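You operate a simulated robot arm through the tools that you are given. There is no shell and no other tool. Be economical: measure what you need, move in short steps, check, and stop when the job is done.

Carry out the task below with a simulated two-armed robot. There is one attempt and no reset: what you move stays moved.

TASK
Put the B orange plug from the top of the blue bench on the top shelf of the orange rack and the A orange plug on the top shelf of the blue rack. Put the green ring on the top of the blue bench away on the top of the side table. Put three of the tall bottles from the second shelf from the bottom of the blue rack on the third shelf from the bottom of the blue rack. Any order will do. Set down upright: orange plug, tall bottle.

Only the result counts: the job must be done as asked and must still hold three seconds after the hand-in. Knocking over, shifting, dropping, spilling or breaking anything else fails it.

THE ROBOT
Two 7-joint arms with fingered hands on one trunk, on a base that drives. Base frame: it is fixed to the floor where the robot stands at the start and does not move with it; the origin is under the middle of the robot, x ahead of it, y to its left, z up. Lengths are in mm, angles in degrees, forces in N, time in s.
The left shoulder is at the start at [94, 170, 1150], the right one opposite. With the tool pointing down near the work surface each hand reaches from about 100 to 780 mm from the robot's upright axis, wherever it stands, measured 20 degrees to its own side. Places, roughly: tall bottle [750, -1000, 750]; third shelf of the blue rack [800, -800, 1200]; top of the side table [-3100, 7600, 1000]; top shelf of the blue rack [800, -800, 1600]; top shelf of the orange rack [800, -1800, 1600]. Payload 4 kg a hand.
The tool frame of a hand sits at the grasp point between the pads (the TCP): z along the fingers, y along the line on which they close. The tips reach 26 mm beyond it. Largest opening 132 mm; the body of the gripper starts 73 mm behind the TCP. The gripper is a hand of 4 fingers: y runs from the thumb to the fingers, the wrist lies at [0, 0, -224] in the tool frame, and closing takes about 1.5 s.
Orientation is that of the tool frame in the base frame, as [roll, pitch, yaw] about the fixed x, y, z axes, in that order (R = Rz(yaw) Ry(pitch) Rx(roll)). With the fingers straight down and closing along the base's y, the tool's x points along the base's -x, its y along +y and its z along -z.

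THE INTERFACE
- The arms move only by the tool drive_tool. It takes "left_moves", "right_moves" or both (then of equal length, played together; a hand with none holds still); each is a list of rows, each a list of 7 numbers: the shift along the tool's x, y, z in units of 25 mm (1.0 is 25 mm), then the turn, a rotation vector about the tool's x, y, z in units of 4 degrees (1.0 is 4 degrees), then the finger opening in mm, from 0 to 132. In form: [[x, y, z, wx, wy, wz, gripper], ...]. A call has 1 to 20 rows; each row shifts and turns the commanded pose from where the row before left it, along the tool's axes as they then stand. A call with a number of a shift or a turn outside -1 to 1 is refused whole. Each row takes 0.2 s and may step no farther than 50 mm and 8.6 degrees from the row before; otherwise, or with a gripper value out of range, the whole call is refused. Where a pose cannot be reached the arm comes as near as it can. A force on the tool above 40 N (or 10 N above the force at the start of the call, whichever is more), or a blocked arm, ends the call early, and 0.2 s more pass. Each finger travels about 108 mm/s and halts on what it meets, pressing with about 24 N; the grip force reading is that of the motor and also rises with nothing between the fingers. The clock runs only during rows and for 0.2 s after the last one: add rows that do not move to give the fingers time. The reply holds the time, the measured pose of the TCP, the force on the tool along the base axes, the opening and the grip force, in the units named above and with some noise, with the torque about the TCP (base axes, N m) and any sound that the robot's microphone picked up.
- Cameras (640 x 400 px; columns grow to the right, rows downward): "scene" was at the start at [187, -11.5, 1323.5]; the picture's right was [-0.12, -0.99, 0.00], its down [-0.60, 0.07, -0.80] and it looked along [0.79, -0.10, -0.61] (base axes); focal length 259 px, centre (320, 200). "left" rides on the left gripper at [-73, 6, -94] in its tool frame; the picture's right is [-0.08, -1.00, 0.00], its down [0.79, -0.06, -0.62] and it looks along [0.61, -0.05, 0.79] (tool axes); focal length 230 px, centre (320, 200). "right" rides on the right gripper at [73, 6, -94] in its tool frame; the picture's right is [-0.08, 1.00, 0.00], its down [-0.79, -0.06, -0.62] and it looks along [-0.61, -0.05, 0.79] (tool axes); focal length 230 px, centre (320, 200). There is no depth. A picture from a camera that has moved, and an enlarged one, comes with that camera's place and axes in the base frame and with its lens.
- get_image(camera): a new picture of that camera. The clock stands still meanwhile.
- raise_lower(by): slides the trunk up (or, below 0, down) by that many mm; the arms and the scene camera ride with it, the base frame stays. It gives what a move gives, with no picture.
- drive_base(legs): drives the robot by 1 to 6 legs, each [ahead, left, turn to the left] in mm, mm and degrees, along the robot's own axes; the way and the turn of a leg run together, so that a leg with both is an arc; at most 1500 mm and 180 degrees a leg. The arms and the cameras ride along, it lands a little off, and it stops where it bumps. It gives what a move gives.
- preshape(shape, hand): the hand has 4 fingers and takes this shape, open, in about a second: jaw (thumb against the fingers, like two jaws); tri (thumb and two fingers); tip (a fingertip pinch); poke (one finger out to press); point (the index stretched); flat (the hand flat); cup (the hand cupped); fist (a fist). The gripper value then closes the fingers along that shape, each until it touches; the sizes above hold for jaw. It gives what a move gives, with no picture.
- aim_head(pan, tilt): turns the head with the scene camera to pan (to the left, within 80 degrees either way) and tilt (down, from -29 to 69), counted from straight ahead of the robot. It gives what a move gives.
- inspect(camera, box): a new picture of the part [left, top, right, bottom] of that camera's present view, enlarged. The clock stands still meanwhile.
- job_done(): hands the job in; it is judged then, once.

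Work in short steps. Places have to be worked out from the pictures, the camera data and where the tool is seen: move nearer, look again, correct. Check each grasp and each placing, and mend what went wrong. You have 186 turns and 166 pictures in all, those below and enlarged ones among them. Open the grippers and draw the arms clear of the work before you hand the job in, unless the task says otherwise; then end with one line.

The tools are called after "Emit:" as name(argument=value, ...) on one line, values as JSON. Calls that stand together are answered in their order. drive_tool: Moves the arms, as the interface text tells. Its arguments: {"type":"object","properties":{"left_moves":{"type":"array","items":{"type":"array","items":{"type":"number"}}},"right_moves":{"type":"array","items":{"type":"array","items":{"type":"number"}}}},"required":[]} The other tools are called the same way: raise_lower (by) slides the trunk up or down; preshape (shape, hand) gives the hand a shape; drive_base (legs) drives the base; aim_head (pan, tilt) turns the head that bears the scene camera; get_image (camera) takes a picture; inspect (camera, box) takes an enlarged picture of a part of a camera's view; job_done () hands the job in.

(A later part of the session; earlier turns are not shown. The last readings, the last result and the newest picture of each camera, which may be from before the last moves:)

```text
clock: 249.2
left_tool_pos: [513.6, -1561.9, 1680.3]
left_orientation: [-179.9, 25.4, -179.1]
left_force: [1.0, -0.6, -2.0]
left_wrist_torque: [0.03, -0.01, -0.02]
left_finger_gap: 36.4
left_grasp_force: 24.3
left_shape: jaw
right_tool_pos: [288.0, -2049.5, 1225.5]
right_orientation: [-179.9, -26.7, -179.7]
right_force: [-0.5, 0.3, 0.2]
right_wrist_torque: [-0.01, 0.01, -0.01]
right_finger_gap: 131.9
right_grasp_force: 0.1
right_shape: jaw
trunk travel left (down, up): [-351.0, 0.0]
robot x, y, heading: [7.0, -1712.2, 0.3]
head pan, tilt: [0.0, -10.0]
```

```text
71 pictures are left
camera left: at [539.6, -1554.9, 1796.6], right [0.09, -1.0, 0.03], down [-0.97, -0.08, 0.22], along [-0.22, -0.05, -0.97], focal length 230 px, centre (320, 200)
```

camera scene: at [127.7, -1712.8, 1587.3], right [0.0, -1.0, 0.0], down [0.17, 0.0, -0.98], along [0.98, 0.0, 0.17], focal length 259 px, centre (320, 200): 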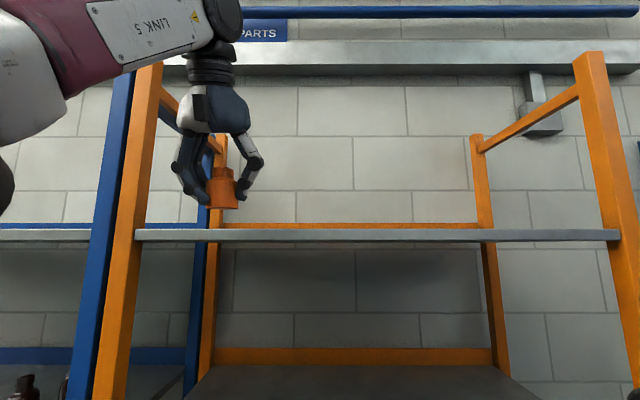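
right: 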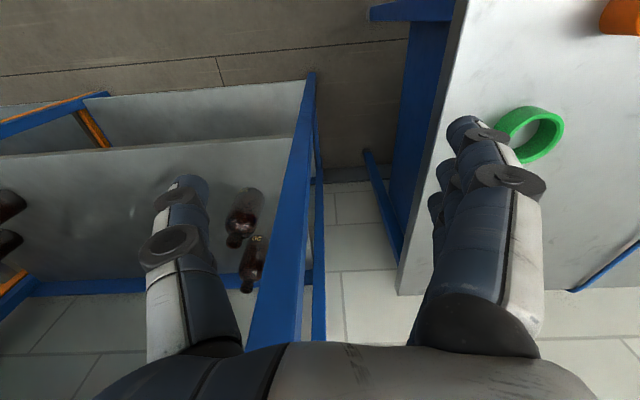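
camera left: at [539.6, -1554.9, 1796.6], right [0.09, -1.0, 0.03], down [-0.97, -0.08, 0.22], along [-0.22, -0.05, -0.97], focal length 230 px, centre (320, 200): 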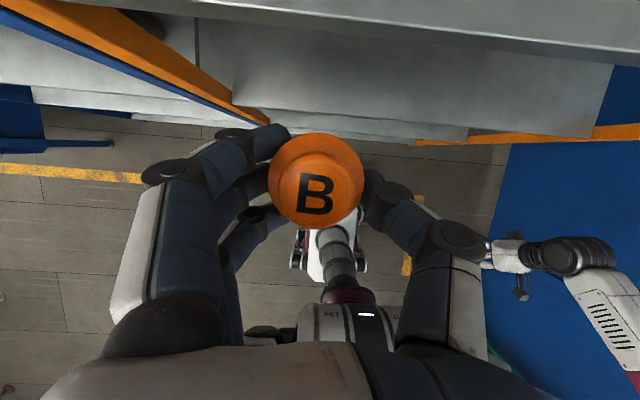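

The path is clear. I pull the right hand back 80 mm as a precaution and drive 190 mm in.

Emit:
drive_tool(right_moves=[[0.95, 0, 0.48, 0, 0, 0, 132], [0.95, 0, 0.48, 0, 0, 0, 132], [0.95, 0, 0.48, 0, 0, 0, 132]])

Emit:
drive_base(legs=[[190, 0, 0]])

Emit:
get_image(camera="left")

Emit:
inspect(camera="scene", box=[120, 140, 280, 240])

```text
clock: 250.0
left_tool_pos: [511.0, -1561.1, 1681.2]
left_orientation: [-179.9, 25.6, -179.1]
left_force: [-0.4, -0.5, 0.1]
left_wrist_torque: [-0.01, 0.01, -0.02]
left_finger_gap: 36.5
left_grasp_force: 24.1
left_shape: jaw
right_tool_pos: [205.7, -2050.7, 1227.8]
right_orientation: [-180.0, -26.9, -179.6]
right_force: [-0.3, 0.5, 0.4]
right_wrist_torque: [0.0, 0.02, -0.01]
right_finger_gap: 131.9
right_grasp_force: 0.0
right_shape: jaw
trunk travel left (down, up): [-351.0, 0.0]
robot x, y, heading: [2.5, -1710.7, 0.4]
head pan, tilt: [0.0, -10.0]
```

```text
clock: 251.6
left_tool_pos: [704.7, -1561.3, 1679.9]
left_orientation: [-179.8, 25.4, -179.2]
left_force: [0.7, 0.0, -1.4]
left_wrist_torque: [-0.01, 0.02, -0.04]
left_finger_gap: 36.3
left_grasp_force: 24.1
left_shape: jaw
right_tool_pos: [399.5, -2049.1, 1227.4]
right_orientation: [179.9, -26.9, -179.8]
right_force: [-0.5, 0.0, 0.6]
right_wrist_torque: [0.02, -0.02, 0.02]
right_finger_gap: 131.9
right_grasp_force: 0.0
right_shape: jaw
trunk travel left (down, up): [-351.0, 0.0]
robot x, y, heading: [197.7, -1708.8, 0.1]
head pan, tilt: [0.0, -10.0]
```

```text
70 pictures are left
camera left: at [731.3, -1555.1, 1796.6], right [0.08, -1.0, 0.03], down [-0.97, -0.07, 0.22], along [-0.22, -0.05, -0.97], focal length 230 px, centre (320, 200)
```

left: 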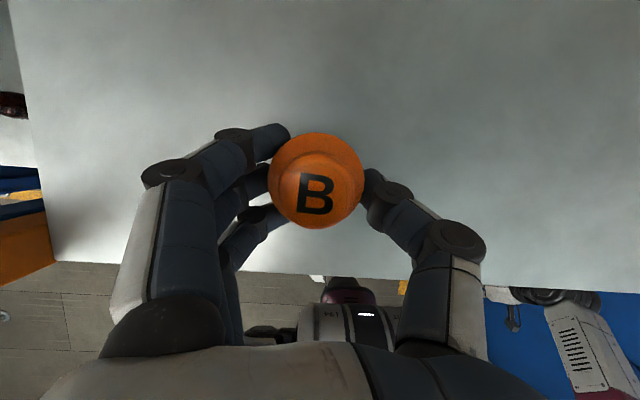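

```text
4.00 times, centred on (200, 190) of scene
camera zoom: at [319.2, -1712.3, 1587.3], right [0.0, -1.0, 0.0], down [0.17, 0.0, -0.98], along [0.98, 0.0, 0.17], focal length 1036 px, centre (800, 240)
```

zoom: 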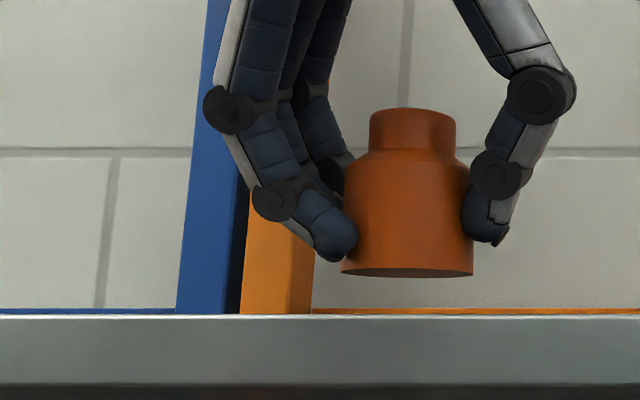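

B is level and its base is below the fingertips. I lower and creep to contact.

Emit:
drive_tool(left_moves=[[0.17, 0, 0.36, 0, 0, 0, 20], [0.17, 0, 0.36, 0, 0, 0, 20], [0.034, 0, 0.072, 0, 0, 0, 20], [0.034, 0, 0.072, 0, 0, 0, 20], [0.034, 0, 0.072, 0, 0, 0, 20], [0.034, 0, 0.072, 0, 0, 0, 20], [0.034, 0, 0.072, 0, 0, 0, 20], [0.034, 0, 0.072, 0, 0, 0, 20]])

```text
clock: 253.2
left_tool_pos: [703.0, -1561.2, 1654.5]
left_orientation: [-179.5, 26.3, -179.0]
left_force: [2.8, -1.1, 15.5]
left_wrist_torque: [0.2, 0.12, -0.03]
left_finger_gap: 37.4
left_grasp_force: 24.0
left_shape: jaw
right_tool_pos: [399.5, -2049.2, 1228.2]
right_orientation: [-179.9, -26.8, -179.7]
right_force: [0.2, -0.3, 0.1]
right_wrist_torque: [0.0, 0.03, 0.0]
right_finger_gap: 131.8
right_grasp_force: 0.1
right_shape: jaw
trunk travel left (down, up): [-351.0, 0.0]
robot x, y, heading: [197.0, -1710.9, 0.1]
head pan, tilt: [0.0, -10.0]
stopped in row 8 (left hand): the force on the tool passed its limit at 44 N (the readings are from after the stop); the commanded pose is now the measured one
```

Contact. I relieve 2 mm, open gradually and lift off.

Emit:
drive_tool(left_moves=[[-0.03, 0, -0.07, 0, 0, 0, 34], [0, 0, 0, 0, 0, 0, 42], [0, 0, 0, 0, 0, 0, 50], [-0.03, 0, -0.07, 0, 0, 0, 60], [-0.03, 0, -0.07, 0, 0, 0, 75], [-0.03, 0, -0.07, 0, 0, 0, 90], [0, 0, 0, 0, 0, 0, 90], [-0.1, 0, -0.2, 0, 0, 0, 90], [-0.1, 0, -0.2, 0, 0, 0, 90]])

Emit:
get_image(camera="left")

Emit:
inspect(camera="scene", box=[120, 140, 280, 240])

```text
clock: 255.2
left_tool_pos: [706.3, -1560.6, 1673.1]
left_orientation: [-179.8, 26.0, -179.0]
left_force: [-0.5, -0.3, 0.0]
left_wrist_torque: [-0.02, -0.05, -0.03]
left_finger_gap: 89.6
left_grasp_force: 0.1
left_shape: jaw
right_tool_pos: [399.4, -2050.0, 1227.2]
right_orientation: [-180.0, -26.7, -179.9]
right_force: [-0.5, -0.6, 0.5]
right_wrist_torque: [-0.01, -0.02, 0.01]
right_finger_gap: 132.0
right_grasp_force: 0.0
right_shape: jaw
trunk travel left (down, up): [-351.0, 0.0]
robot x, y, heading: [197.2, -1716.9, 0.2]
head pan, tilt: [0.0, -10.0]
```

```text
68 pictures are left
camera left: at [730.3, -1553.7, 1789.2], right [0.09, -1.0, 0.04], down [-0.97, -0.07, 0.21], along [-0.21, -0.06, -0.98], focal length 230 px, centre (320, 200)
```

left: 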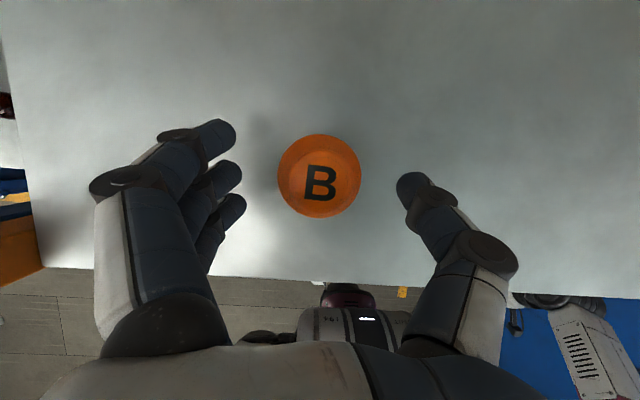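

```text
4.00 times, centred on (200, 190) of scene
camera zoom: at [319.2, -1712.5, 1587.3], right [0.0, -1.0, 0.0], down [0.17, 0.0, -0.98], along [0.98, 0.0, 0.17], focal length 1036 px, centre (800, 240)
```

zoom: 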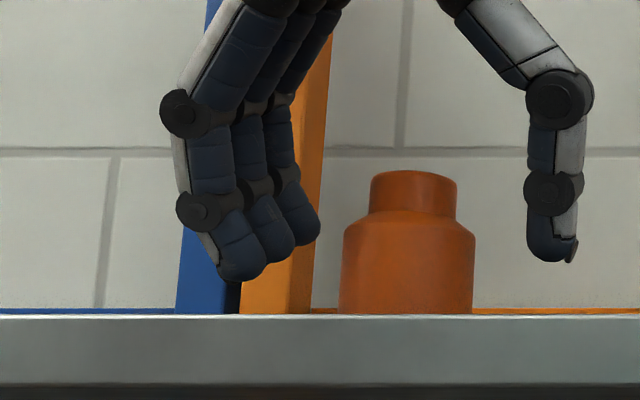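

B stands upright on the orange rack's top shelf. I lift clear, back away and bring everything down for the green ring.

Emit:
drive_tool(left_moves=[[-0.17, 0, -0.36, 0, 0, 0, 100]])

Emit:
drive_base(legs=[[-650, 0, 0]])

Emit:
raise_lower(by=-100)

Emit:
raise_lower(by=-86)

Emit:
drive_tool(left_moves=[[0.24, 0, 0.996, 0, 0, 0, 100], [0.24, 0, 0.996, 0, 0, 0, 100], [0.24, 0, 0.996, 0, 0, 0, 100], [0.24, 0, 0.996, 0, 0, 0, 100], [0.24, 0, 0.996, 0, 0, 0, 100], [0.24, 0, 0.996, 0, 0, 0, 100], [0.24, 0, 0.996, 0, 0, 0, 100], [0.24, 0, 0.996, 0, 0, 0, 100], [0.24, 0, 0.996, 0, 0, 0, 100], [0.24, 0, 0.996, 0, 0, 0, 100], [0.24, 0, 0.996, 0, 0, 0, 100], [0.24, 0, 0.996, 0, 0, 0, 100], [0.24, 0, 0.996, 0, 0, 0, 100], [0.24, 0, 0.996, 0, 0, 0, 100], [0.24, 0, 0.996, 0, 0, 0, 100], [0.24, 0, 0.996, 0, 0, 0, 100], [0.24, 0, 0.996, 0, 0, 0, 100], [0.24, 0, 0.996, 0, 0, 0, 100], [0.24, 0, 0.996, 0, 0, 0, 100], [0.24, 0, 0.996, 0, 0, 0, 100]])

Emit:
get_image(camera="scene")

```text
clock: 255.6
left_tool_pos: [704.7, -1562.2, 1682.3]
left_orientation: [-179.7, 26.2, -179.0]
left_force: [0.5, -0.2, -0.2]
left_wrist_torque: [0.02, -0.01, 0.03]
left_finger_gap: 99.9
left_grasp_force: 0.1
left_shape: jaw
right_tool_pos: [399.2, -2050.5, 1227.8]
right_orientation: [179.9, -26.8, -179.9]
right_force: [0.4, 0.3, -0.4]
right_wrist_torque: [0.0, -0.01, -0.01]
right_finger_gap: 131.6
right_grasp_force: 0.1
right_shape: jaw
trunk travel left (down, up): [-351.0, 0.0]
robot x, y, heading: [196.7, -1712.2, -0.0]
head pan, tilt: [0.0, -10.0]
```

```text
clock: 259.2
left_tool_pos: [52.4, -1559.7, 1682.3]
left_orientation: [-179.7, 26.0, -178.5]
left_force: [-0.8, 0.4, 0.8]
left_wrist_torque: [0.03, 0.03, 0.04]
left_finger_gap: 99.8
left_grasp_force: 0.1
left_shape: jaw
right_tool_pos: [-248.0, -2054.2, 1226.9]
right_orientation: [-180.0, -26.9, -179.3]
right_force: [0.3, 0.3, -1.3]
right_wrist_torque: [-0.02, 0.0, -0.01]
right_finger_gap: 131.7
right_grasp_force: 0.1
right_shape: jaw
trunk travel left (down, up): [-351.0, 0.0]
robot x, y, heading: [-452.1, -1715.9, 0.6]
head pan, tilt: [0.0, -10.0]
```

```text
clock: 260.5
left_tool_pos: [51.1, -1559.8, 1583.0]
left_orientation: [-179.7, 26.3, -178.4]
left_force: [0.1, -0.3, -0.4]
left_wrist_torque: [0.0, -0.02, 0.0]
left_finger_gap: 99.3
left_grasp_force: 0.1
left_shape: jaw
right_tool_pos: [-247.5, -2053.9, 1127.3]
right_orientation: [-180.0, -26.8, -179.3]
right_force: [-0.2, 0.5, 0.3]
right_wrist_torque: [0.03, -0.01, 0.0]
right_finger_gap: 132.1
right_grasp_force: 0.1
right_shape: jaw
trunk travel left (down, up): [-251.0, 100.0]
robot x, y, heading: [-458.2, -1718.7, 0.7]
head pan, tilt: [0.0, -10.0]
```

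```text
clock: 261.8
left_tool_pos: [49.7, -1560.8, 1498.3]
left_orientation: [-179.6, 26.3, -178.4]
left_force: [-0.6, 0.2, 0.8]
left_wrist_torque: [-0.03, -0.03, -0.02]
left_finger_gap: 99.7
left_grasp_force: 0.1
left_shape: jaw
right_tool_pos: [-238.4, -2051.6, 1030.7]
right_orientation: [178.8, -30.9, -179.2]
right_force: [0.7, -0.4, 0.4]
right_wrist_torque: [0.0, -0.06, -0.04]
right_finger_gap: 132.2
right_grasp_force: 0.0
right_shape: jaw
trunk travel left (down, up): [-165.0, 186.0]
robot x, y, heading: [-454.6, -1716.3, 0.8]
head pan, tilt: [0.0, -10.0]
```

```text
clock: 265.9
left_tool_pos: [164.7, -1559.3, 996.1]
left_orientation: [-179.6, 26.1, -178.5]
left_force: [0.8, -0.1, 0.5]
left_wrist_torque: [0.01, 0.01, -0.01]
left_finger_gap: 99.8
left_grasp_force: 0.1
left_shape: jaw
right_tool_pos: [-238.1, -2052.1, 1028.7]
right_orientation: [178.9, -31.1, -179.1]
right_force: [-0.7, -1.1, -0.7]
right_wrist_torque: [0.0, 0.05, 0.02]
right_finger_gap: 132.1
right_grasp_force: 0.1
right_shape: jaw
trunk travel left (down, up): [-165.0, 186.0]
robot x, y, heading: [-454.9, -1718.2, 0.6]
head pan, tilt: [0.0, -10.0]
```

```text
66 pictures are left
camera scene: at [-268.6, -1715.2, 1398.5], right [0.01, -1.0, 0.0], down [0.17, 0.0, -0.98], along [0.98, 0.01, 0.17], focal length 259 px, centre (320, 200)
```

scene: 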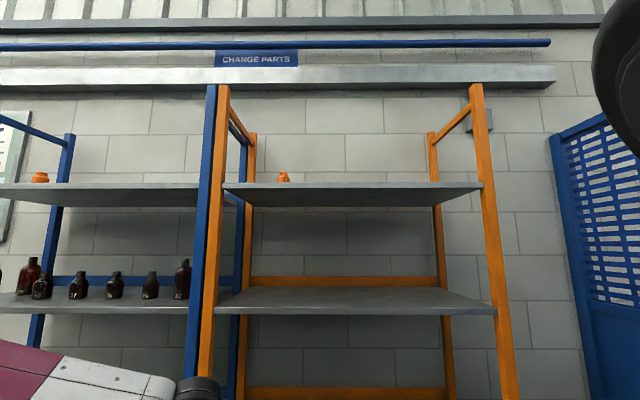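

Both plugs stand in place. I drive back left to the bench for the ring.

Emit:
drive_base(legs=[[0, 783, -0.7], [0, 783, 0]])

Emit:
aim_head(pan=0, tilt=30)

Emit:
get_image(camera="scene")

```text
clock: 280.2
left_tool_pos: [165.4, 10.1, 997.5]
left_orientation: [-179.6, 26.1, -179.3]
left_force: [-0.2, 0.2, -0.3]
left_wrist_torque: [0.0, 0.03, 0.01]
left_finger_gap: 99.6
left_grasp_force: 0.0
left_shape: jaw
right_tool_pos: [-243.1, -477.1, 1028.6]
right_orientation: [179.0, -31.3, 180.0]
right_force: [1.0, 0.0, 0.3]
right_wrist_torque: [0.01, 0.0, 0.01]
right_finger_gap: 131.6
right_grasp_force: 0.0
right_shape: jaw
trunk travel left (down, up): [-165.0, 186.0]
robot x, y, heading: [-453.5, -141.8, -0.1]
head pan, tilt: [0.0, -10.0]
```

```text
clock: 281.3
left_tool_pos: [165.2, 10.0, 995.5]
left_orientation: [-179.6, 26.1, -179.2]
left_force: [-0.1, -0.5, 0.3]
left_wrist_torque: [-0.03, 0.0, 0.01]
left_finger_gap: 99.7
left_grasp_force: 0.0
left_shape: jaw
right_tool_pos: [-243.9, -476.4, 1028.8]
right_orientation: [178.8, -31.2, -179.9]
right_force: [-0.3, 0.5, 0.4]
right_wrist_torque: [0.05, -0.01, 0.0]
right_finger_gap: 132.2
right_grasp_force: 0.0
right_shape: jaw
trunk travel left (down, up): [-165.0, 186.0]
robot x, y, heading: [-453.2, -137.7, -0.2]
head pan, tilt: [0.0, 30.0]
```

```text
65 pictures are left
camera scene: at [-263.9, -139.8, 1335.1], right [0.0, -1.0, 0.0], down [-0.5, 0.0, -0.87], along [0.87, 0.0, -0.5], focal length 259 px, centre (320, 200)
```

scene: 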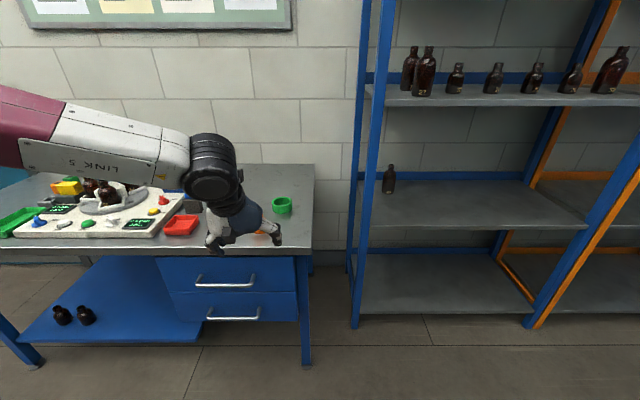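

The ring is at about [600,5]. I drive forward 410 mm with the hand high and look down.

Emit:
drive_base(legs=[[410, 0, 0]])

Emit:
get_image(camera="left")

```text
clock: 283.8
left_tool_pos: [582.2, 6.2, 995.6]
left_orientation: [-179.6, 26.0, -179.6]
left_force: [0.7, 0.1, 0.1]
left_wrist_torque: [0.01, -0.01, 0.02]
left_finger_gap: 99.8
left_grasp_force: 0.0
left_shape: jaw
right_tool_pos: [169.7, -478.3, 1029.4]
right_orientation: [178.8, -31.1, 179.9]
right_force: [0.1, -0.1, -0.3]
right_wrist_torque: [-0.01, 0.05, 0.02]
right_finger_gap: 132.0
right_grasp_force: 0.1
right_shape: jaw
trunk travel left (down, up): [-165.0, 186.0]
robot x, y, heading: [-40.1, -140.4, -0.6]
head pan, tilt: [0.0, 30.0]
```

```text
64 pictures are left
camera left: at [606.5, 12.3, 1112.6], right [0.07, -1.0, 0.04], down [-0.98, -0.07, 0.21], along [-0.21, -0.05, -0.98], focal length 230 px, centre (320, 200)
```

left: 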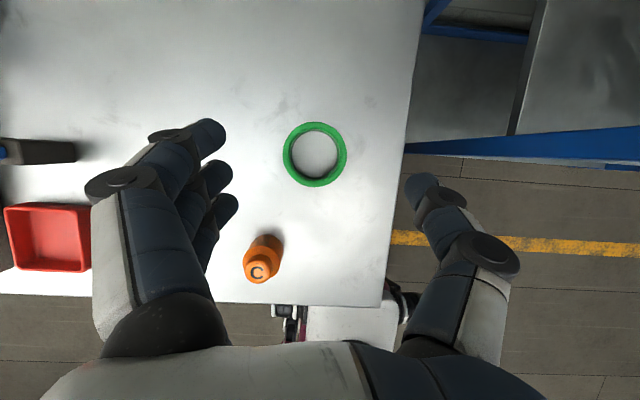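

The ring's centre is at [601,8], with about 80 mm outer diameter. I open to 118 and descend around it, stopping at z≈863 to check.

Emit:
drive_tool(left_moves=[[0.39, 0.013, 0.997, 0, 0, 0, 118], [0.39, 0.013, 0.997, 0, 0, 0, 118], [0.39, 0.013, 0.997, 0, 0, 0, 118], [0.39, 0.013, 0.997, 0, 0, 0, 118], [0.39, 0.013, 0.997, 0, 0, 0, 118]])

Emit:
get_image(camera="left")

```text
clock: 285.0
left_tool_pos: [590.5, 6.7, 861.6]
left_orientation: [-179.8, 26.0, -179.6]
left_force: [-0.5, 0.7, -0.2]
left_wrist_torque: [-0.02, 0.01, -0.02]
left_finger_gap: 118.0
left_grasp_force: 0.1
left_shape: jaw
right_tool_pos: [169.5, -478.7, 1027.8]
right_orientation: [178.7, -31.2, 180.0]
right_force: [0.7, -0.3, 0.6]
right_wrist_torque: [-0.01, 0.01, 0.01]
right_finger_gap: 131.9
right_grasp_force: 0.0
right_shape: jaw
trunk travel left (down, up): [-165.0, 186.0]
robot x, y, heading: [-41.7, -143.7, -0.3]
head pan, tilt: [0.0, 30.0]
```

```text
63 pictures are left
camera left: at [616.6, 14.2, 978.1], right [0.07, -1.0, 0.04], down [-0.98, -0.06, 0.21], along [-0.21, -0.05, -0.98], focal length 230 px, centre (320, 200)
```

left: 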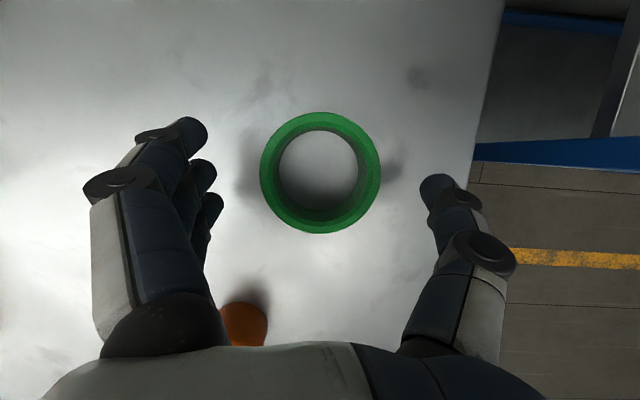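

Centred. I lower the last 25 mm and close on the ring.

Emit:
drive_tool(left_moves=[[0.11, 0.02, 0.5, 0, 0, 0, 118], [0.11, 0.02, 0.5, 0, 0, 0, 110], [0, 0, 0, 0, 0, 0, 98], [0, 0, 0, 0, 0, 0, 88], [0, 0, 0, 0, 0, 0, 78], [0, 0, 0, 0, 0, 0, 68], [0, 0, 0, 0, 0, 0, 60], [0, 0, 0, 0, 0, 0, 55]])

Emit:
get_image(camera="left")

```text
clock: 286.8
left_tool_pos: [597.6, 7.7, 836.4]
left_orientation: [-179.5, 26.1, -179.5]
left_force: [0.2, -0.2, 0.1]
left_wrist_torque: [-0.03, 0.01, 0.02]
left_finger_gap: 62.8
left_grasp_force: 24.3
left_shape: jaw
right_tool_pos: [169.6, -479.0, 1028.8]
right_orientation: [178.6, -31.2, 179.9]
right_force: [-0.5, 0.0, 0.1]
right_wrist_torque: [-0.01, -0.03, -0.01]
right_finger_gap: 131.9
right_grasp_force: 0.0
right_shape: jaw
trunk travel left (down, up): [-165.0, 186.0]
robot x, y, heading: [-38.3, -138.9, -0.2]
head pan, tilt: [0.0, 30.0]
```

```text
62 pictures are left
camera left: at [622.5, 14.5, 953.7], right [0.07, -1.0, 0.04], down [-0.98, -0.07, 0.21], along [-0.21, -0.05, -0.98], focal length 230 px, centre (320, 200)
```

left: 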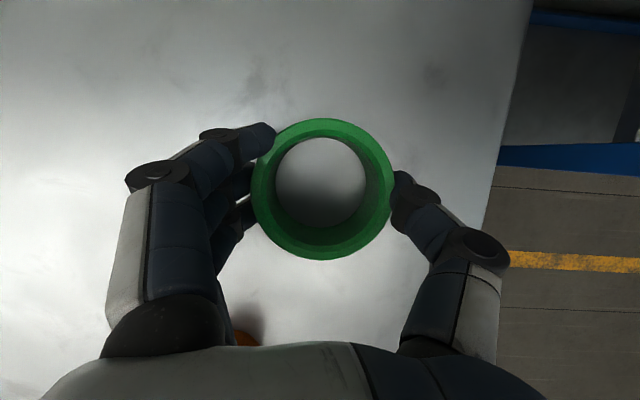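

The ring is gripped at gap 63 and 24 N. I tighten and lift.

Emit:
drive_tool(left_moves=[[0, 0, 0, 0, 0, 0, 48], [0, 0, 0, 0, 0, 0, 45], [-0.2, 0, -0.45, 0, 0, 0, 45], [-0.43, 0, -0.9, 0, 0, 0, 45], [-0.43, 0, -0.9, 0, 0, 0, 45], [-0.43, 0, -0.9, 0, 0, 0, 45], [-0.43, 0, -0.9, 0, 0, 0, 45], [-0.43, 0, -0.9, 0, 0, 0, 45], [-0.43, 0, -0.9, 0, 0, 0, 45], [-0.43, 0, -0.9, 0, 0, 0, 45], [-0.43, 0, -0.9, 0, 0, 0, 45], [-0.43, 0, -0.9, 0, 0, 0, 45], [-0.43, 0, -0.9, 0, 0, 0, 45]])

Emit:
get_image(camera="left")

Emit:
get_image(camera="scene")

```text
clock: 289.6
left_tool_pos: [595.8, 9.2, 1100.0]
left_orientation: [-179.6, 26.1, -179.5]
left_force: [-0.9, -0.2, -0.3]
left_wrist_torque: [0.02, -0.02, 0.03]
left_finger_gap: 62.6
left_grasp_force: 24.0
left_shape: jaw
right_tool_pos: [170.0, -479.4, 1029.8]
right_orientation: [178.7, -31.2, 179.8]
right_force: [-0.2, 0.0, -0.6]
right_wrist_torque: [0.0, 0.01, 0.01]
right_finger_gap: 131.8
right_grasp_force: 0.0
right_shape: jaw
trunk travel left (down, up): [-165.0, 186.0]
robot x, y, heading: [-40.9, -139.2, -0.5]
head pan, tilt: [0.0, 30.0]
```

```text
61 pictures are left
camera left: at [620.1, 15.9, 1217.2], right [0.08, -1.0, 0.04], down [-0.98, -0.07, 0.21], along [-0.21, -0.05, -0.98], focal length 230 px, centre (320, 200)
```

left: 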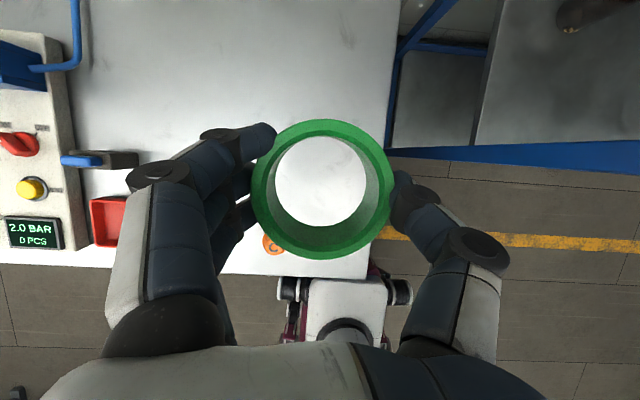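

```text
60 pictures are left
camera scene: at [150.7, -142.7, 1335.1], right [-0.01, -1.0, 0.0], down [-0.5, 0.0, -0.87], along [0.87, -0.01, -0.5], focal length 259 px, centre (320, 200)
```

scene: 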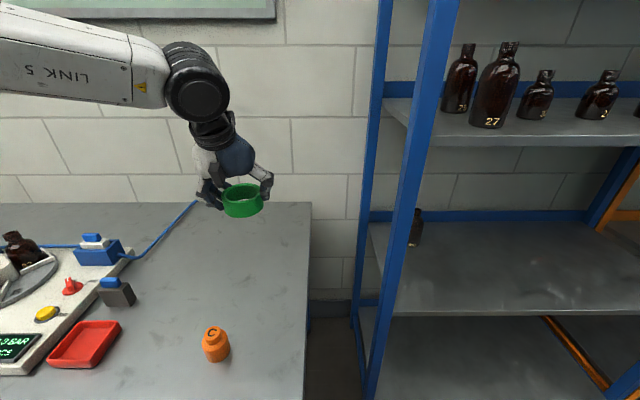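

The ring is held and C is untouched. I back off 500 mm, turn left 90° and look along the way to the side table.

Emit:
drive_base(legs=[[-500, 0, 0], [0, 0, 90]])

Emit:
aim_head(pan=0, tilt=10)

Emit:
get_image(camera="scene")

Emit:
aim_head(pan=50, tilt=10)

Emit:
get_image(camera="scene")

```text
clock: 296.4
left_tool_pos: [-678.5, 499.0, 1101.4]
left_orientation: [-179.6, 26.1, -89.5]
left_force: [-1.4, 0.5, 0.2]
left_wrist_torque: [0.0, 0.0, 0.01]
left_finger_gap: 62.5
left_grasp_force: 24.5
left_shape: jaw
right_tool_pos: [-190.3, 72.8, 1029.9]
right_orientation: [178.6, -31.3, -90.2]
right_force: [-0.8, -0.1, 0.3]
right_wrist_torque: [-0.03, 0.03, 0.0]
right_finger_gap: 132.2
right_grasp_force: 0.0
right_shape: jaw
trunk travel left (down, up): [-165.0, 186.0]
robot x, y, heading: [-532.3, -137.1, 89.5]
head pan, tilt: [0.0, 30.0]
```

```text
clock: 297.2
left_tool_pos: [-677.5, 499.8, 1100.7]
left_orientation: [-179.6, 26.2, -89.6]
left_force: [0.9, 1.2, -0.6]
left_wrist_torque: [0.02, 0.01, 0.02]
left_finger_gap: 62.5
left_grasp_force: 23.8
left_shape: jaw
right_tool_pos: [-189.3, 73.1, 1028.6]
right_orientation: [178.7, -31.3, -90.2]
right_force: [-0.7, 0.0, 0.0]
right_wrist_torque: [0.02, -0.01, -0.01]
right_finger_gap: 131.9
right_grasp_force: 0.1
right_shape: jaw
trunk travel left (down, up): [-165.0, 186.0]
robot x, y, heading: [-526.6, -135.9, 89.6]
head pan, tilt: [0.0, 10.0]
```

```text
59 pictures are left
camera scene: at [-529.4, 58.2, 1367.3], right [1.0, -0.01, 0.0], down [0.0, -0.17, -0.98], along [0.01, 0.98, -0.17], focal length 259 px, centre (320, 200)
```

scene: 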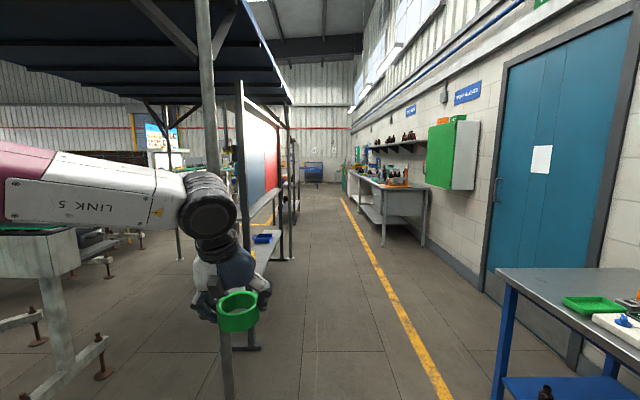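

```text
clock: 298.4
left_tool_pos: [-678.8, 499.1, 1100.5]
left_orientation: [-179.6, 26.1, -89.6]
left_force: [0.0, 0.2, -0.4]
left_wrist_torque: [-0.02, 0.03, -0.03]
left_finger_gap: 62.7
left_grasp_force: 24.7
left_shape: jaw
right_tool_pos: [-188.9, 74.4, 1028.4]
right_orientation: [178.7, -31.2, -90.2]
right_force: [-0.2, 0.4, -0.2]
right_wrist_torque: [-0.03, 0.0, -0.02]
right_finger_gap: 132.0
right_grasp_force: 0.1
right_shape: jaw
trunk travel left (down, up): [-165.0, 186.0]
robot x, y, heading: [-527.0, -133.5, 89.7]
head pan, tilt: [50.0, 10.0]
```

```text
58 pictures are left
camera scene: at [-600.8, 25.6, 1367.4], right [0.65, 0.76, 0.0], down [0.13, -0.11, -0.98], along [-0.75, 0.64, -0.17], focal length 259 px, centre (320, 200)
```

scene: 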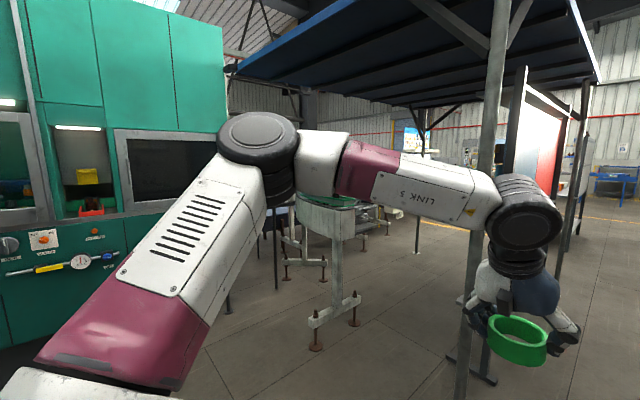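

The corridor ahead is open between the booth (x < -940) and the benches (x > 400). I move to its centre and drive 4.5 m along it.

Emit:
drive_base(legs=[[0, -240, 0], [1500, 0, 0], [1500, 0, 0]])

Emit:
aim_head(pan=10, tilt=12)

Emit:
get_image(camera="scene")

```text
clock: 315.0
left_tool_pos: [-367.7, 3469.9, 1100.6]
left_orientation: [-179.6, 26.1, -90.4]
left_force: [0.7, -0.2, -0.6]
left_wrist_torque: [0.0, -0.02, 0.01]
left_finger_gap: 62.7
left_grasp_force: 24.3
left_shape: jaw
right_tool_pos: [113.3, 3035.9, 1029.3]
right_orientation: [178.7, -31.3, -91.1]
right_force: [0.6, 0.3, 0.2]
right_wrist_torque: [0.03, 0.02, 0.0]
right_finger_gap: 132.2
right_grasp_force: 0.1
right_shape: jaw
trunk travel left (down, up): [-165.0, 186.0]
robot x, y, heading: [-229.6, 2833.7, 88.3]
head pan, tilt: [50.0, 10.0]
```

```text
clock: 316.1
left_tool_pos: [-366.9, 3469.4, 1102.1]
left_orientation: [-179.7, 26.1, -90.5]
left_force: [-0.5, -0.8, -1.3]
left_wrist_torque: [-0.01, -0.01, 0.02]
left_finger_gap: 62.4
left_grasp_force: 23.9
left_shape: jaw
right_tool_pos: [115.1, 3036.6, 1029.5]
right_orientation: [178.6, -31.3, -91.2]
right_force: [-0.1, 0.4, 0.0]
right_wrist_torque: [0.01, 0.04, -0.01]
right_finger_gap: 131.8
right_grasp_force: 0.1
right_shape: jaw
trunk travel left (down, up): [-165.0, 186.0]
robot x, y, heading: [-226.8, 2830.0, 88.8]
head pan, tilt: [10.0, 12.0]
```

```text
57 pictures are left
camera scene: at [-241.4, 3025.8, 1364.1], right [0.99, 0.15, 0.0], down [0.03, -0.21, -0.98], along [-0.15, 0.97, -0.21], focal length 259 px, centre (320, 200)
```

scene: 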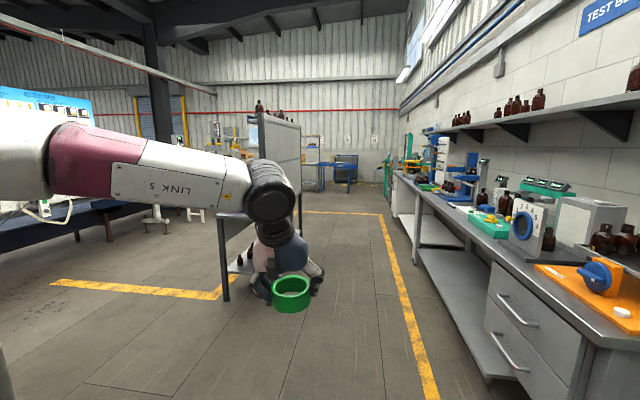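

The side table should appear near pixel (208,164), beyond the grey panel. I zoom in there.

Emit:
inspect(camera="scene", box=[120, 100, 360, 250])

```text
2.67 times, centred on (240, 175) of scene
camera zoom: at [-241.4, 3025.8, 1364.1], right [0.99, 0.15, 0.0], down [0.03, -0.21, -0.98], along [-0.15, 0.97, -0.21], focal length 690 px, centre (533, 267)
```

zoom: 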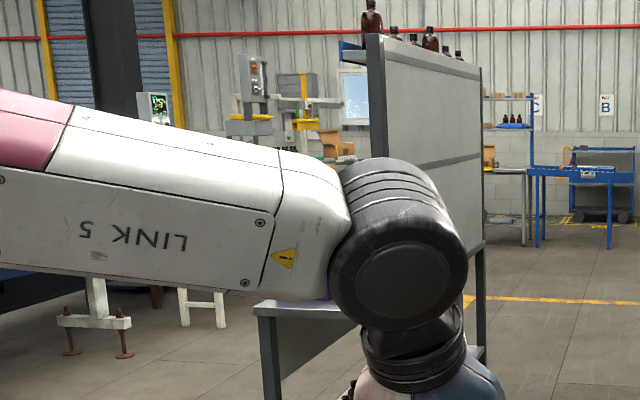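

The table with the panel (y≈4950–6900) hides the side table. I drive into the gap at y≈4200 and look left.

Emit:
drive_base(legs=[[0, 100, 0.5], [1300, 0, 0]])

Emit:
aim_head(pan=62, tilt=10)

Emit:
get_image(camera="scene")

Emit:
aim_head(pan=5, tilt=12)

Emit:
get_image(camera="scene")

```text
clock: 323.8
left_tool_pos: [-462.7, 4784.9, 1101.1]
left_orientation: [-179.6, 26.2, -89.5]
left_force: [-0.7, -0.1, -0.4]
left_wrist_torque: [0.01, 0.0, -0.03]
left_finger_gap: 62.9
left_grasp_force: 24.2
left_shape: jaw
right_tool_pos: [25.4, 4359.6, 1029.2]
right_orientation: [178.7, -31.1, -90.1]
right_force: [0.1, -0.4, 0.4]
right_wrist_torque: [-0.04, 0.0, 0.0]
right_finger_gap: 131.9
right_grasp_force: 0.1
right_shape: jaw
trunk travel left (down, up): [-165.0, 186.0]
robot x, y, heading: [-310.5, 4149.4, 89.8]
head pan, tilt: [10.0, 12.0]
```

```text
clock: 325.0
left_tool_pos: [-462.6, 4784.4, 1099.4]
left_orientation: [-179.6, 26.1, -89.6]
left_force: [0.3, 0.5, -0.7]
left_wrist_torque: [0.02, 0.01, 0.03]
left_finger_gap: 62.7
left_grasp_force: 24.4
left_shape: jaw
right_tool_pos: [26.0, 4358.6, 1029.5]
right_orientation: [178.6, -31.2, -90.1]
right_force: [1.2, -0.5, 0.4]
right_wrist_torque: [0.01, 0.01, 0.01]
right_finger_gap: 132.0
right_grasp_force: 0.2
right_shape: jaw
trunk travel left (down, up): [-165.0, 186.0]
robot x, y, heading: [-312.7, 4152.6, 89.6]
head pan, tilt: [62.0, 10.0]
```

```text
55 pictures are left
camera scene: at [-395.6, 4295.6, 1367.4], right [0.48, 0.88, 0.0], down [0.15, -0.08, -0.98], along [-0.87, 0.47, -0.17], focal length 259 px, centre (320, 200)
```

scene: 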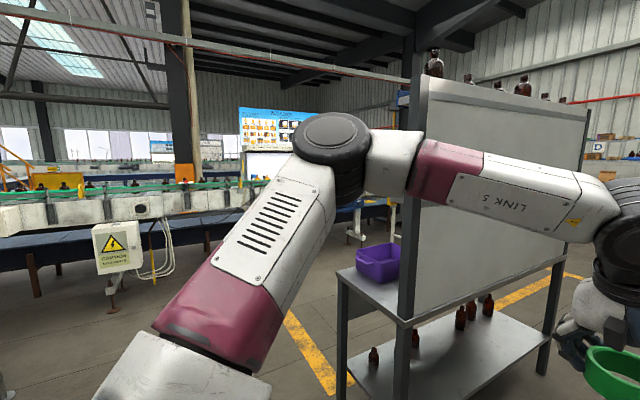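

```text
clock: 326.3
left_tool_pos: [-463.4, 4784.3, 1100.8]
left_orientation: [-179.6, 26.1, -89.6]
left_force: [-0.5, -0.5, -0.9]
left_wrist_torque: [0.04, 0.0, 0.02]
left_finger_gap: 62.8
left_grasp_force: 24.2
left_shape: jaw
right_tool_pos: [25.9, 4360.5, 1029.1]
right_orientation: [178.7, -31.2, -90.1]
right_force: [-0.5, -0.6, 0.0]
right_wrist_torque: [0.04, -0.02, 0.0]
right_finger_gap: 131.8
right_grasp_force: 0.0
right_shape: jaw
trunk travel left (down, up): [-165.0, 186.0]
robot x, y, heading: [-312.5, 4152.3, 89.5]
head pan, tilt: [5.0, 12.0]
```

```text
54 pictures are left
camera scene: at [-321.5, 4344.3, 1364.1], right [1.0, 0.08, 0.0], down [0.02, -0.21, -0.98], along [-0.08, 0.97, -0.21], focal length 259 px, centre (320, 200)
```

scene: 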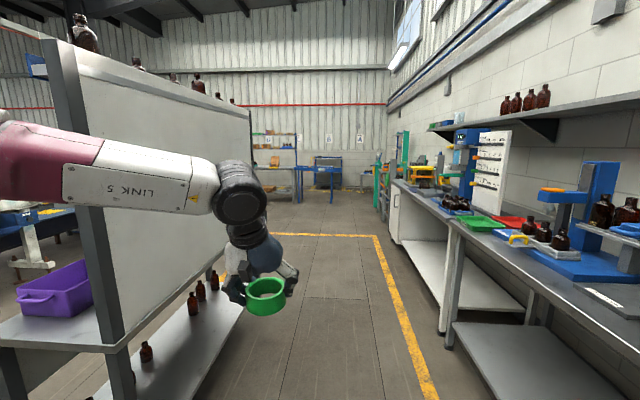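

The corridor stays clear on both sides. I drive 2.7 m further and look left again.

Emit:
drive_base(legs=[[1500, 0, 0], [1200, 0, 0]])

Emit:
aim_head(pan=70, tilt=10)

Emit:
get_image(camera="scene")

Emit:
aim_head(pan=20, tilt=12)

Emit:
get_image(camera="scene")

```text
clock: 339.2
left_tool_pos: [-420.4, 7449.2, 1100.9]
left_orientation: [-179.5, 26.1, -90.6]
left_force: [-0.1, 0.1, -0.5]
left_wrist_torque: [-0.01, -0.02, 0.03]
left_finger_gap: 62.8
left_grasp_force: 24.3
left_shape: jaw
right_tool_pos: [59.7, 7014.0, 1029.8]
right_orientation: [178.6, -31.2, -91.1]
right_force: [0.6, -0.1, -0.2]
right_wrist_torque: [-0.01, 0.03, -0.01]
right_finger_gap: 131.9
right_grasp_force: 0.0
right_shape: jaw
trunk travel left (down, up): [-165.0, 186.0]
robot x, y, heading: [-282.2, 6807.8, 88.7]
head pan, tilt: [5.0, 12.0]
```

```text
clock: 340.6
left_tool_pos: [-421.1, 7449.5, 1100.4]
left_orientation: [-179.6, 26.0, -90.7]
left_force: [0.4, -0.3, -0.1]
left_wrist_torque: [-0.04, 0.01, 0.0]
left_finger_gap: 62.6
left_grasp_force: 24.6
left_shape: jaw
right_tool_pos: [59.1, 7014.2, 1028.5]
right_orientation: [178.6, -31.2, -91.2]
right_force: [-0.2, 0.3, -0.4]
right_wrist_torque: [0.0, -0.01, -0.03]
right_finger_gap: 131.7
right_grasp_force: 0.1
right_shape: jaw
trunk travel left (down, up): [-165.0, 186.0]
robot x, y, heading: [-283.6, 6810.2, 88.9]
head pan, tilt: [70.0, 10.0]
```

```text
53 pictures are left
camera scene: at [-368.9, 6946.8, 1367.4], right [0.37, 0.93, 0.0], down [0.16, -0.06, -0.98], along [-0.92, 0.36, -0.17], focal length 259 px, centre (320, 200)
```

scene: 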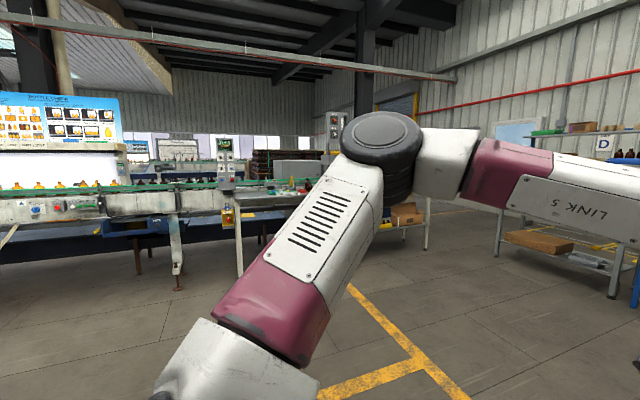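

```text
clock: 341.8
left_tool_pos: [-420.7, 7449.3, 1099.4]
left_orientation: [-179.6, 26.1, -90.7]
left_force: [0.1, 0.1, -0.1]
left_wrist_torque: [-0.01, 0.0, 0.02]
left_finger_gap: 62.9
left_grasp_force: 24.0
left_shape: jaw
right_tool_pos: [58.4, 7014.0, 1029.5]
right_orientation: [178.6, -31.2, -91.2]
right_force: [0.9, 0.6, 0.3]
right_wrist_torque: [0.0, 0.0, -0.01]
right_finger_gap: 131.7
right_grasp_force: 0.1
right_shape: jaw
trunk travel left (down, up): [-165.0, 186.0]
robot x, y, heading: [-285.2, 6808.4, 88.3]
head pan, tilt: [20.0, 12.0]
```

```text
52 pictures are left
camera scene: at [-312.1, 7001.0, 1364.1], right [0.95, 0.32, 0.0], down [0.07, -0.2, -0.98], along [-0.31, 0.93, -0.21], focal length 259 px, centre (320, 200)
```

scene: 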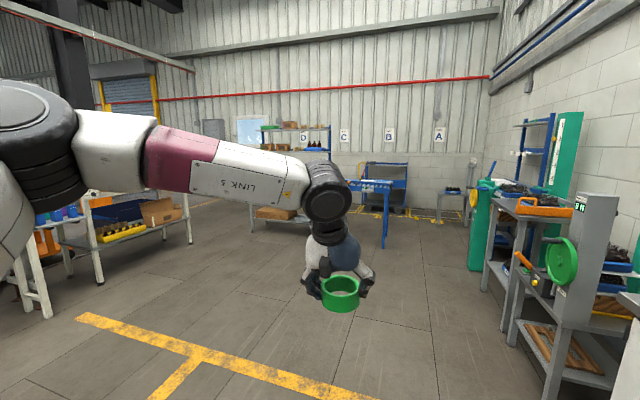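

The side table at about [-3100,7600] is at the end of the conveyor, behind the arm in the first view. I drive 850 mm further, turn left 90° to face it, and look.

Emit:
drive_base(legs=[[850, 0, 0], [0, 0, 91]])

Emit:
aim_head(pan=0, tilt=10)

Emit:
get_image(camera="scene")

```text
clock: 350.2
left_tool_pos: [-897.0, 7511.8, 1101.2]
left_orientation: [-179.6, 26.1, 0.8]
left_force: [-0.6, 0.6, -0.3]
left_wrist_torque: [-0.01, 0.01, -0.01]
left_finger_gap: 62.5
left_grasp_force: 24.4
left_shape: jaw
right_tool_pos: [-474.9, 8001.6, 1029.2]
right_orientation: [178.7, -31.1, 0.2]
right_force: [0.4, -0.7, 0.0]
right_wrist_torque: [0.02, 0.0, 0.04]
right_finger_gap: 131.8
right_grasp_force: 0.0
right_shape: jaw
trunk travel left (down, up): [-165.0, 186.0]
robot x, y, heading: [-261.4, 7665.7, 180.1]
head pan, tilt: [20.0, 12.0]
```

```text
clock: 351.0
left_tool_pos: [-897.8, 7511.4, 1100.8]
left_orientation: [-179.6, 26.2, 0.8]
left_force: [0.3, -0.5, -0.6]
left_wrist_torque: [-0.06, 0.03, 0.0]
left_finger_gap: 62.4
left_grasp_force: 23.9
left_shape: jaw
right_tool_pos: [-474.6, 8001.8, 1029.0]
right_orientation: [178.6, -31.3, 0.3]
right_force: [-0.4, 0.7, 0.6]
right_wrist_torque: [0.0, 0.0, 0.02]
right_finger_gap: 131.6
right_grasp_force: 0.0
right_shape: jaw
trunk travel left (down, up): [-165.0, 186.0]
robot x, y, heading: [-264.0, 7661.7, 180.0]
head pan, tilt: [0.0, 10.0]
```

```text
51 pictures are left
camera scene: at [-460.2, 7663.6, 1367.4], right [0.0, 1.0, 0.0], down [0.17, 0.0, -0.98], along [-0.98, 0.0, -0.17], focal length 259 px, centre (320, 200)
```

scene: 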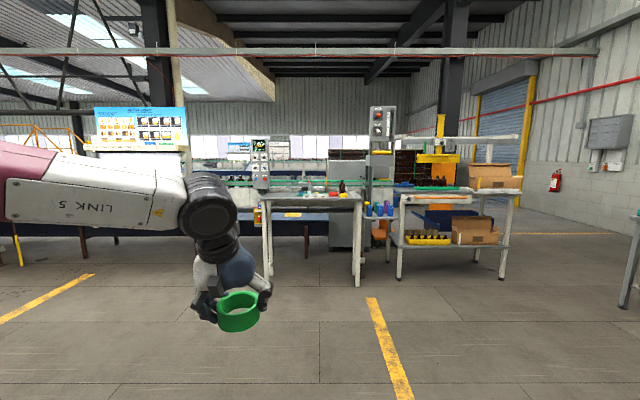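

That's the side table, straight ahead around pixel (312,195). I zoom in on its top.

Emit:
inspect(camera="scene", box=[240, 160, 400, 260])

```text
4.00 times, centred on (320, 210) of scene
camera zoom: at [-460.2, 7663.6, 1367.4], right [0.0, 1.0, 0.0], down [0.17, 0.0, -0.98], along [-0.98, 0.0, -0.17], focal length 1036 px, centre (320, 160)
```

zoom: 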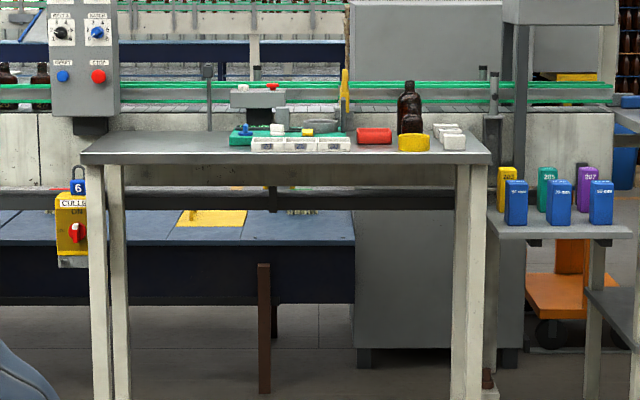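

The table's left part is free. I strafe left 190 mm, raise the trunk 60 mm for margin and drive 1.35 m closer.

Emit:
raise_lower(by=60)

Emit:
drive_base(legs=[[0, 190, 0], [1350, 0, 0]])

Emit:
aim_head(pan=10, tilt=25)

Emit:
get_image(camera="scene")

Emit:
get_image(camera="left")

```text
clock: 352.0
left_tool_pos: [-897.5, 7511.2, 1159.0]
left_orientation: [-179.7, 26.0, 0.8]
left_force: [-0.3, 0.2, 0.4]
left_wrist_torque: [0.05, 0.0, -0.01]
left_finger_gap: 62.3
left_grasp_force: 23.8
left_shape: jaw
right_tool_pos: [-475.2, 8001.4, 1087.3]
right_orientation: [178.7, -31.2, 0.0]
right_force: [-0.6, -0.1, 0.0]
right_wrist_torque: [-0.05, 0.02, 0.03]
right_finger_gap: 131.7
right_grasp_force: 0.0
right_shape: jaw
trunk travel left (down, up): [-225.0, 126.0]
robot x, y, heading: [-260.7, 7661.5, 179.7]
head pan, tilt: [0.0, 10.0]
```

```text
clock: 360.8
left_tool_pos: [-2267.1, 7300.9, 1160.8]
left_orientation: [-179.6, 26.1, 1.7]
left_force: [0.2, -0.4, -0.8]
left_wrist_torque: [0.0, 0.0, 0.0]
left_finger_gap: 62.6
left_grasp_force: 24.1
left_shape: jaw
right_tool_pos: [-1852.8, 7797.4, 1088.4]
right_orientation: [178.5, -31.2, 1.1]
right_force: [0.5, 0.1, -0.1]
right_wrist_torque: [-0.02, 0.01, -0.04]
right_finger_gap: 131.9
right_grasp_force: 0.0
right_shape: jaw
trunk travel left (down, up): [-225.0, 126.0]
robot x, y, heading: [-1637.0, 7463.9, -179.2]
head pan, tilt: [0.0, 10.0]
```

```text
clock: 361.6
left_tool_pos: [-2267.4, 7300.9, 1160.3]
left_orientation: [-179.5, 26.1, 1.7]
left_force: [0.9, 0.3, -0.5]
left_wrist_torque: [0.0, -0.01, 0.01]
left_finger_gap: 62.6
left_grasp_force: 24.0
left_shape: jaw
right_tool_pos: [-1851.5, 7798.6, 1088.7]
right_orientation: [178.6, -31.1, 1.1]
right_force: [-0.2, -1.0, 0.6]
right_wrist_torque: [0.03, 0.0, 0.01]
right_finger_gap: 132.0
right_grasp_force: 0.0
right_shape: jaw
trunk travel left (down, up): [-225.0, 126.0]
robot x, y, heading: [-1640.3, 7465.1, -179.4]
head pan, tilt: [10.0, 25.0]
```

```text
49 pictures are left
camera scene: at [-1789.8, 7444.9, 1405.0], right [-0.19, 0.98, 0.0], down [0.41, 0.08, -0.91], along [-0.89, -0.17, -0.42], focal length 259 px, centre (320, 200)
```

scene: 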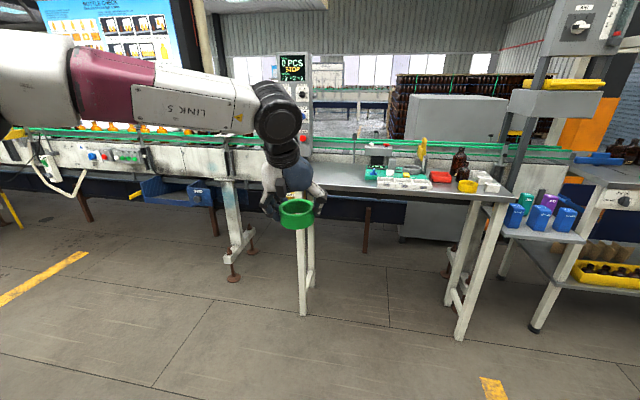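

```text
48 pictures are left
camera left: at [-2291.0, 7294.6, 1276.9], right [-0.1, 0.99, 0.04], down [0.97, 0.09, 0.21], along [0.2, 0.06, -0.98], focal length 230 px, centre (320, 200)
```

left: 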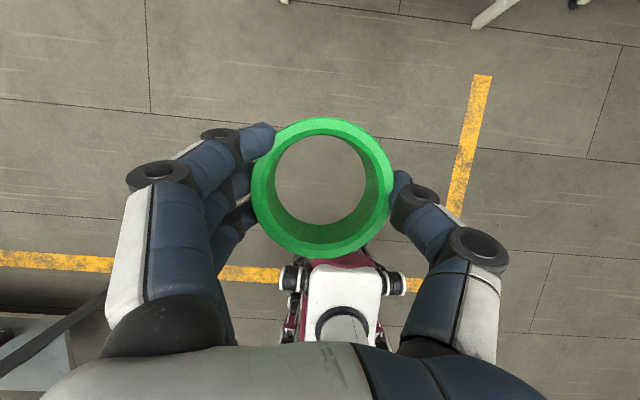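

The table top is at about z 955 with its front edge near x -2940; the left front zone is empty. I drive 560 mm closer and look down.

Emit:
drive_base(legs=[[560, 0, -0.6]])

Emit:
get_image(camera="left")

Emit:
get_image(camera="scene")

```text
clock: 364.8
left_tool_pos: [-2830.9, 7303.3, 1159.8]
left_orientation: [-179.7, 26.1, 1.1]
left_force: [0.1, -0.7, -0.3]
left_wrist_torque: [-0.03, -0.06, -0.01]
left_finger_gap: 62.5
left_grasp_force: 23.7
left_shape: jaw
right_tool_pos: [-2410.1, 7796.1, 1089.4]
right_orientation: [178.6, -31.2, 0.4]
right_force: [0.4, 0.1, 0.1]
right_wrist_torque: [-0.03, 0.0, 0.01]
right_finger_gap: 131.8
right_grasp_force: 0.0
right_shape: jaw
trunk travel left (down, up): [-225.0, 126.0]
robot x, y, heading: [-2197.5, 7457.1, -179.9]
head pan, tilt: [10.0, 25.0]
```

```text
47 pictures are left
camera left: at [-2854.2, 7297.5, 1276.7], right [-0.08, 1.0, 0.04], down [0.97, 0.07, 0.21], along [0.21, 0.06, -0.98], focal length 230 px, centre (320, 200)
```

left: 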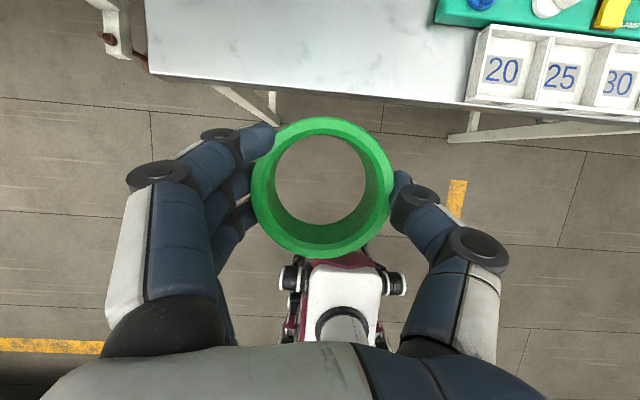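

```text
46 pictures are left
camera scene: at [-2351.3, 7442.0, 1404.9], right [-0.18, 0.98, 0.0], down [0.42, 0.07, -0.91], along [-0.89, -0.16, -0.42], focal length 259 px, centre (320, 200)
```

scene: 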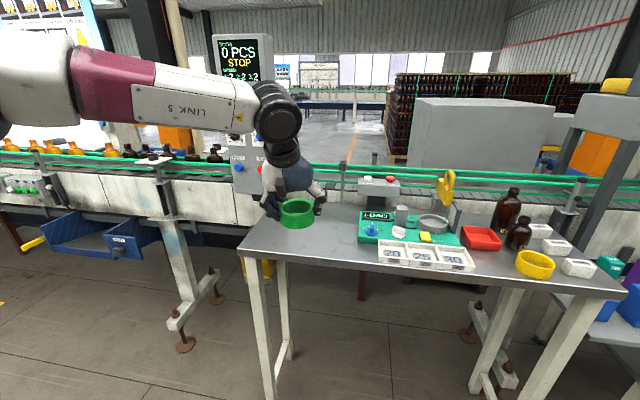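

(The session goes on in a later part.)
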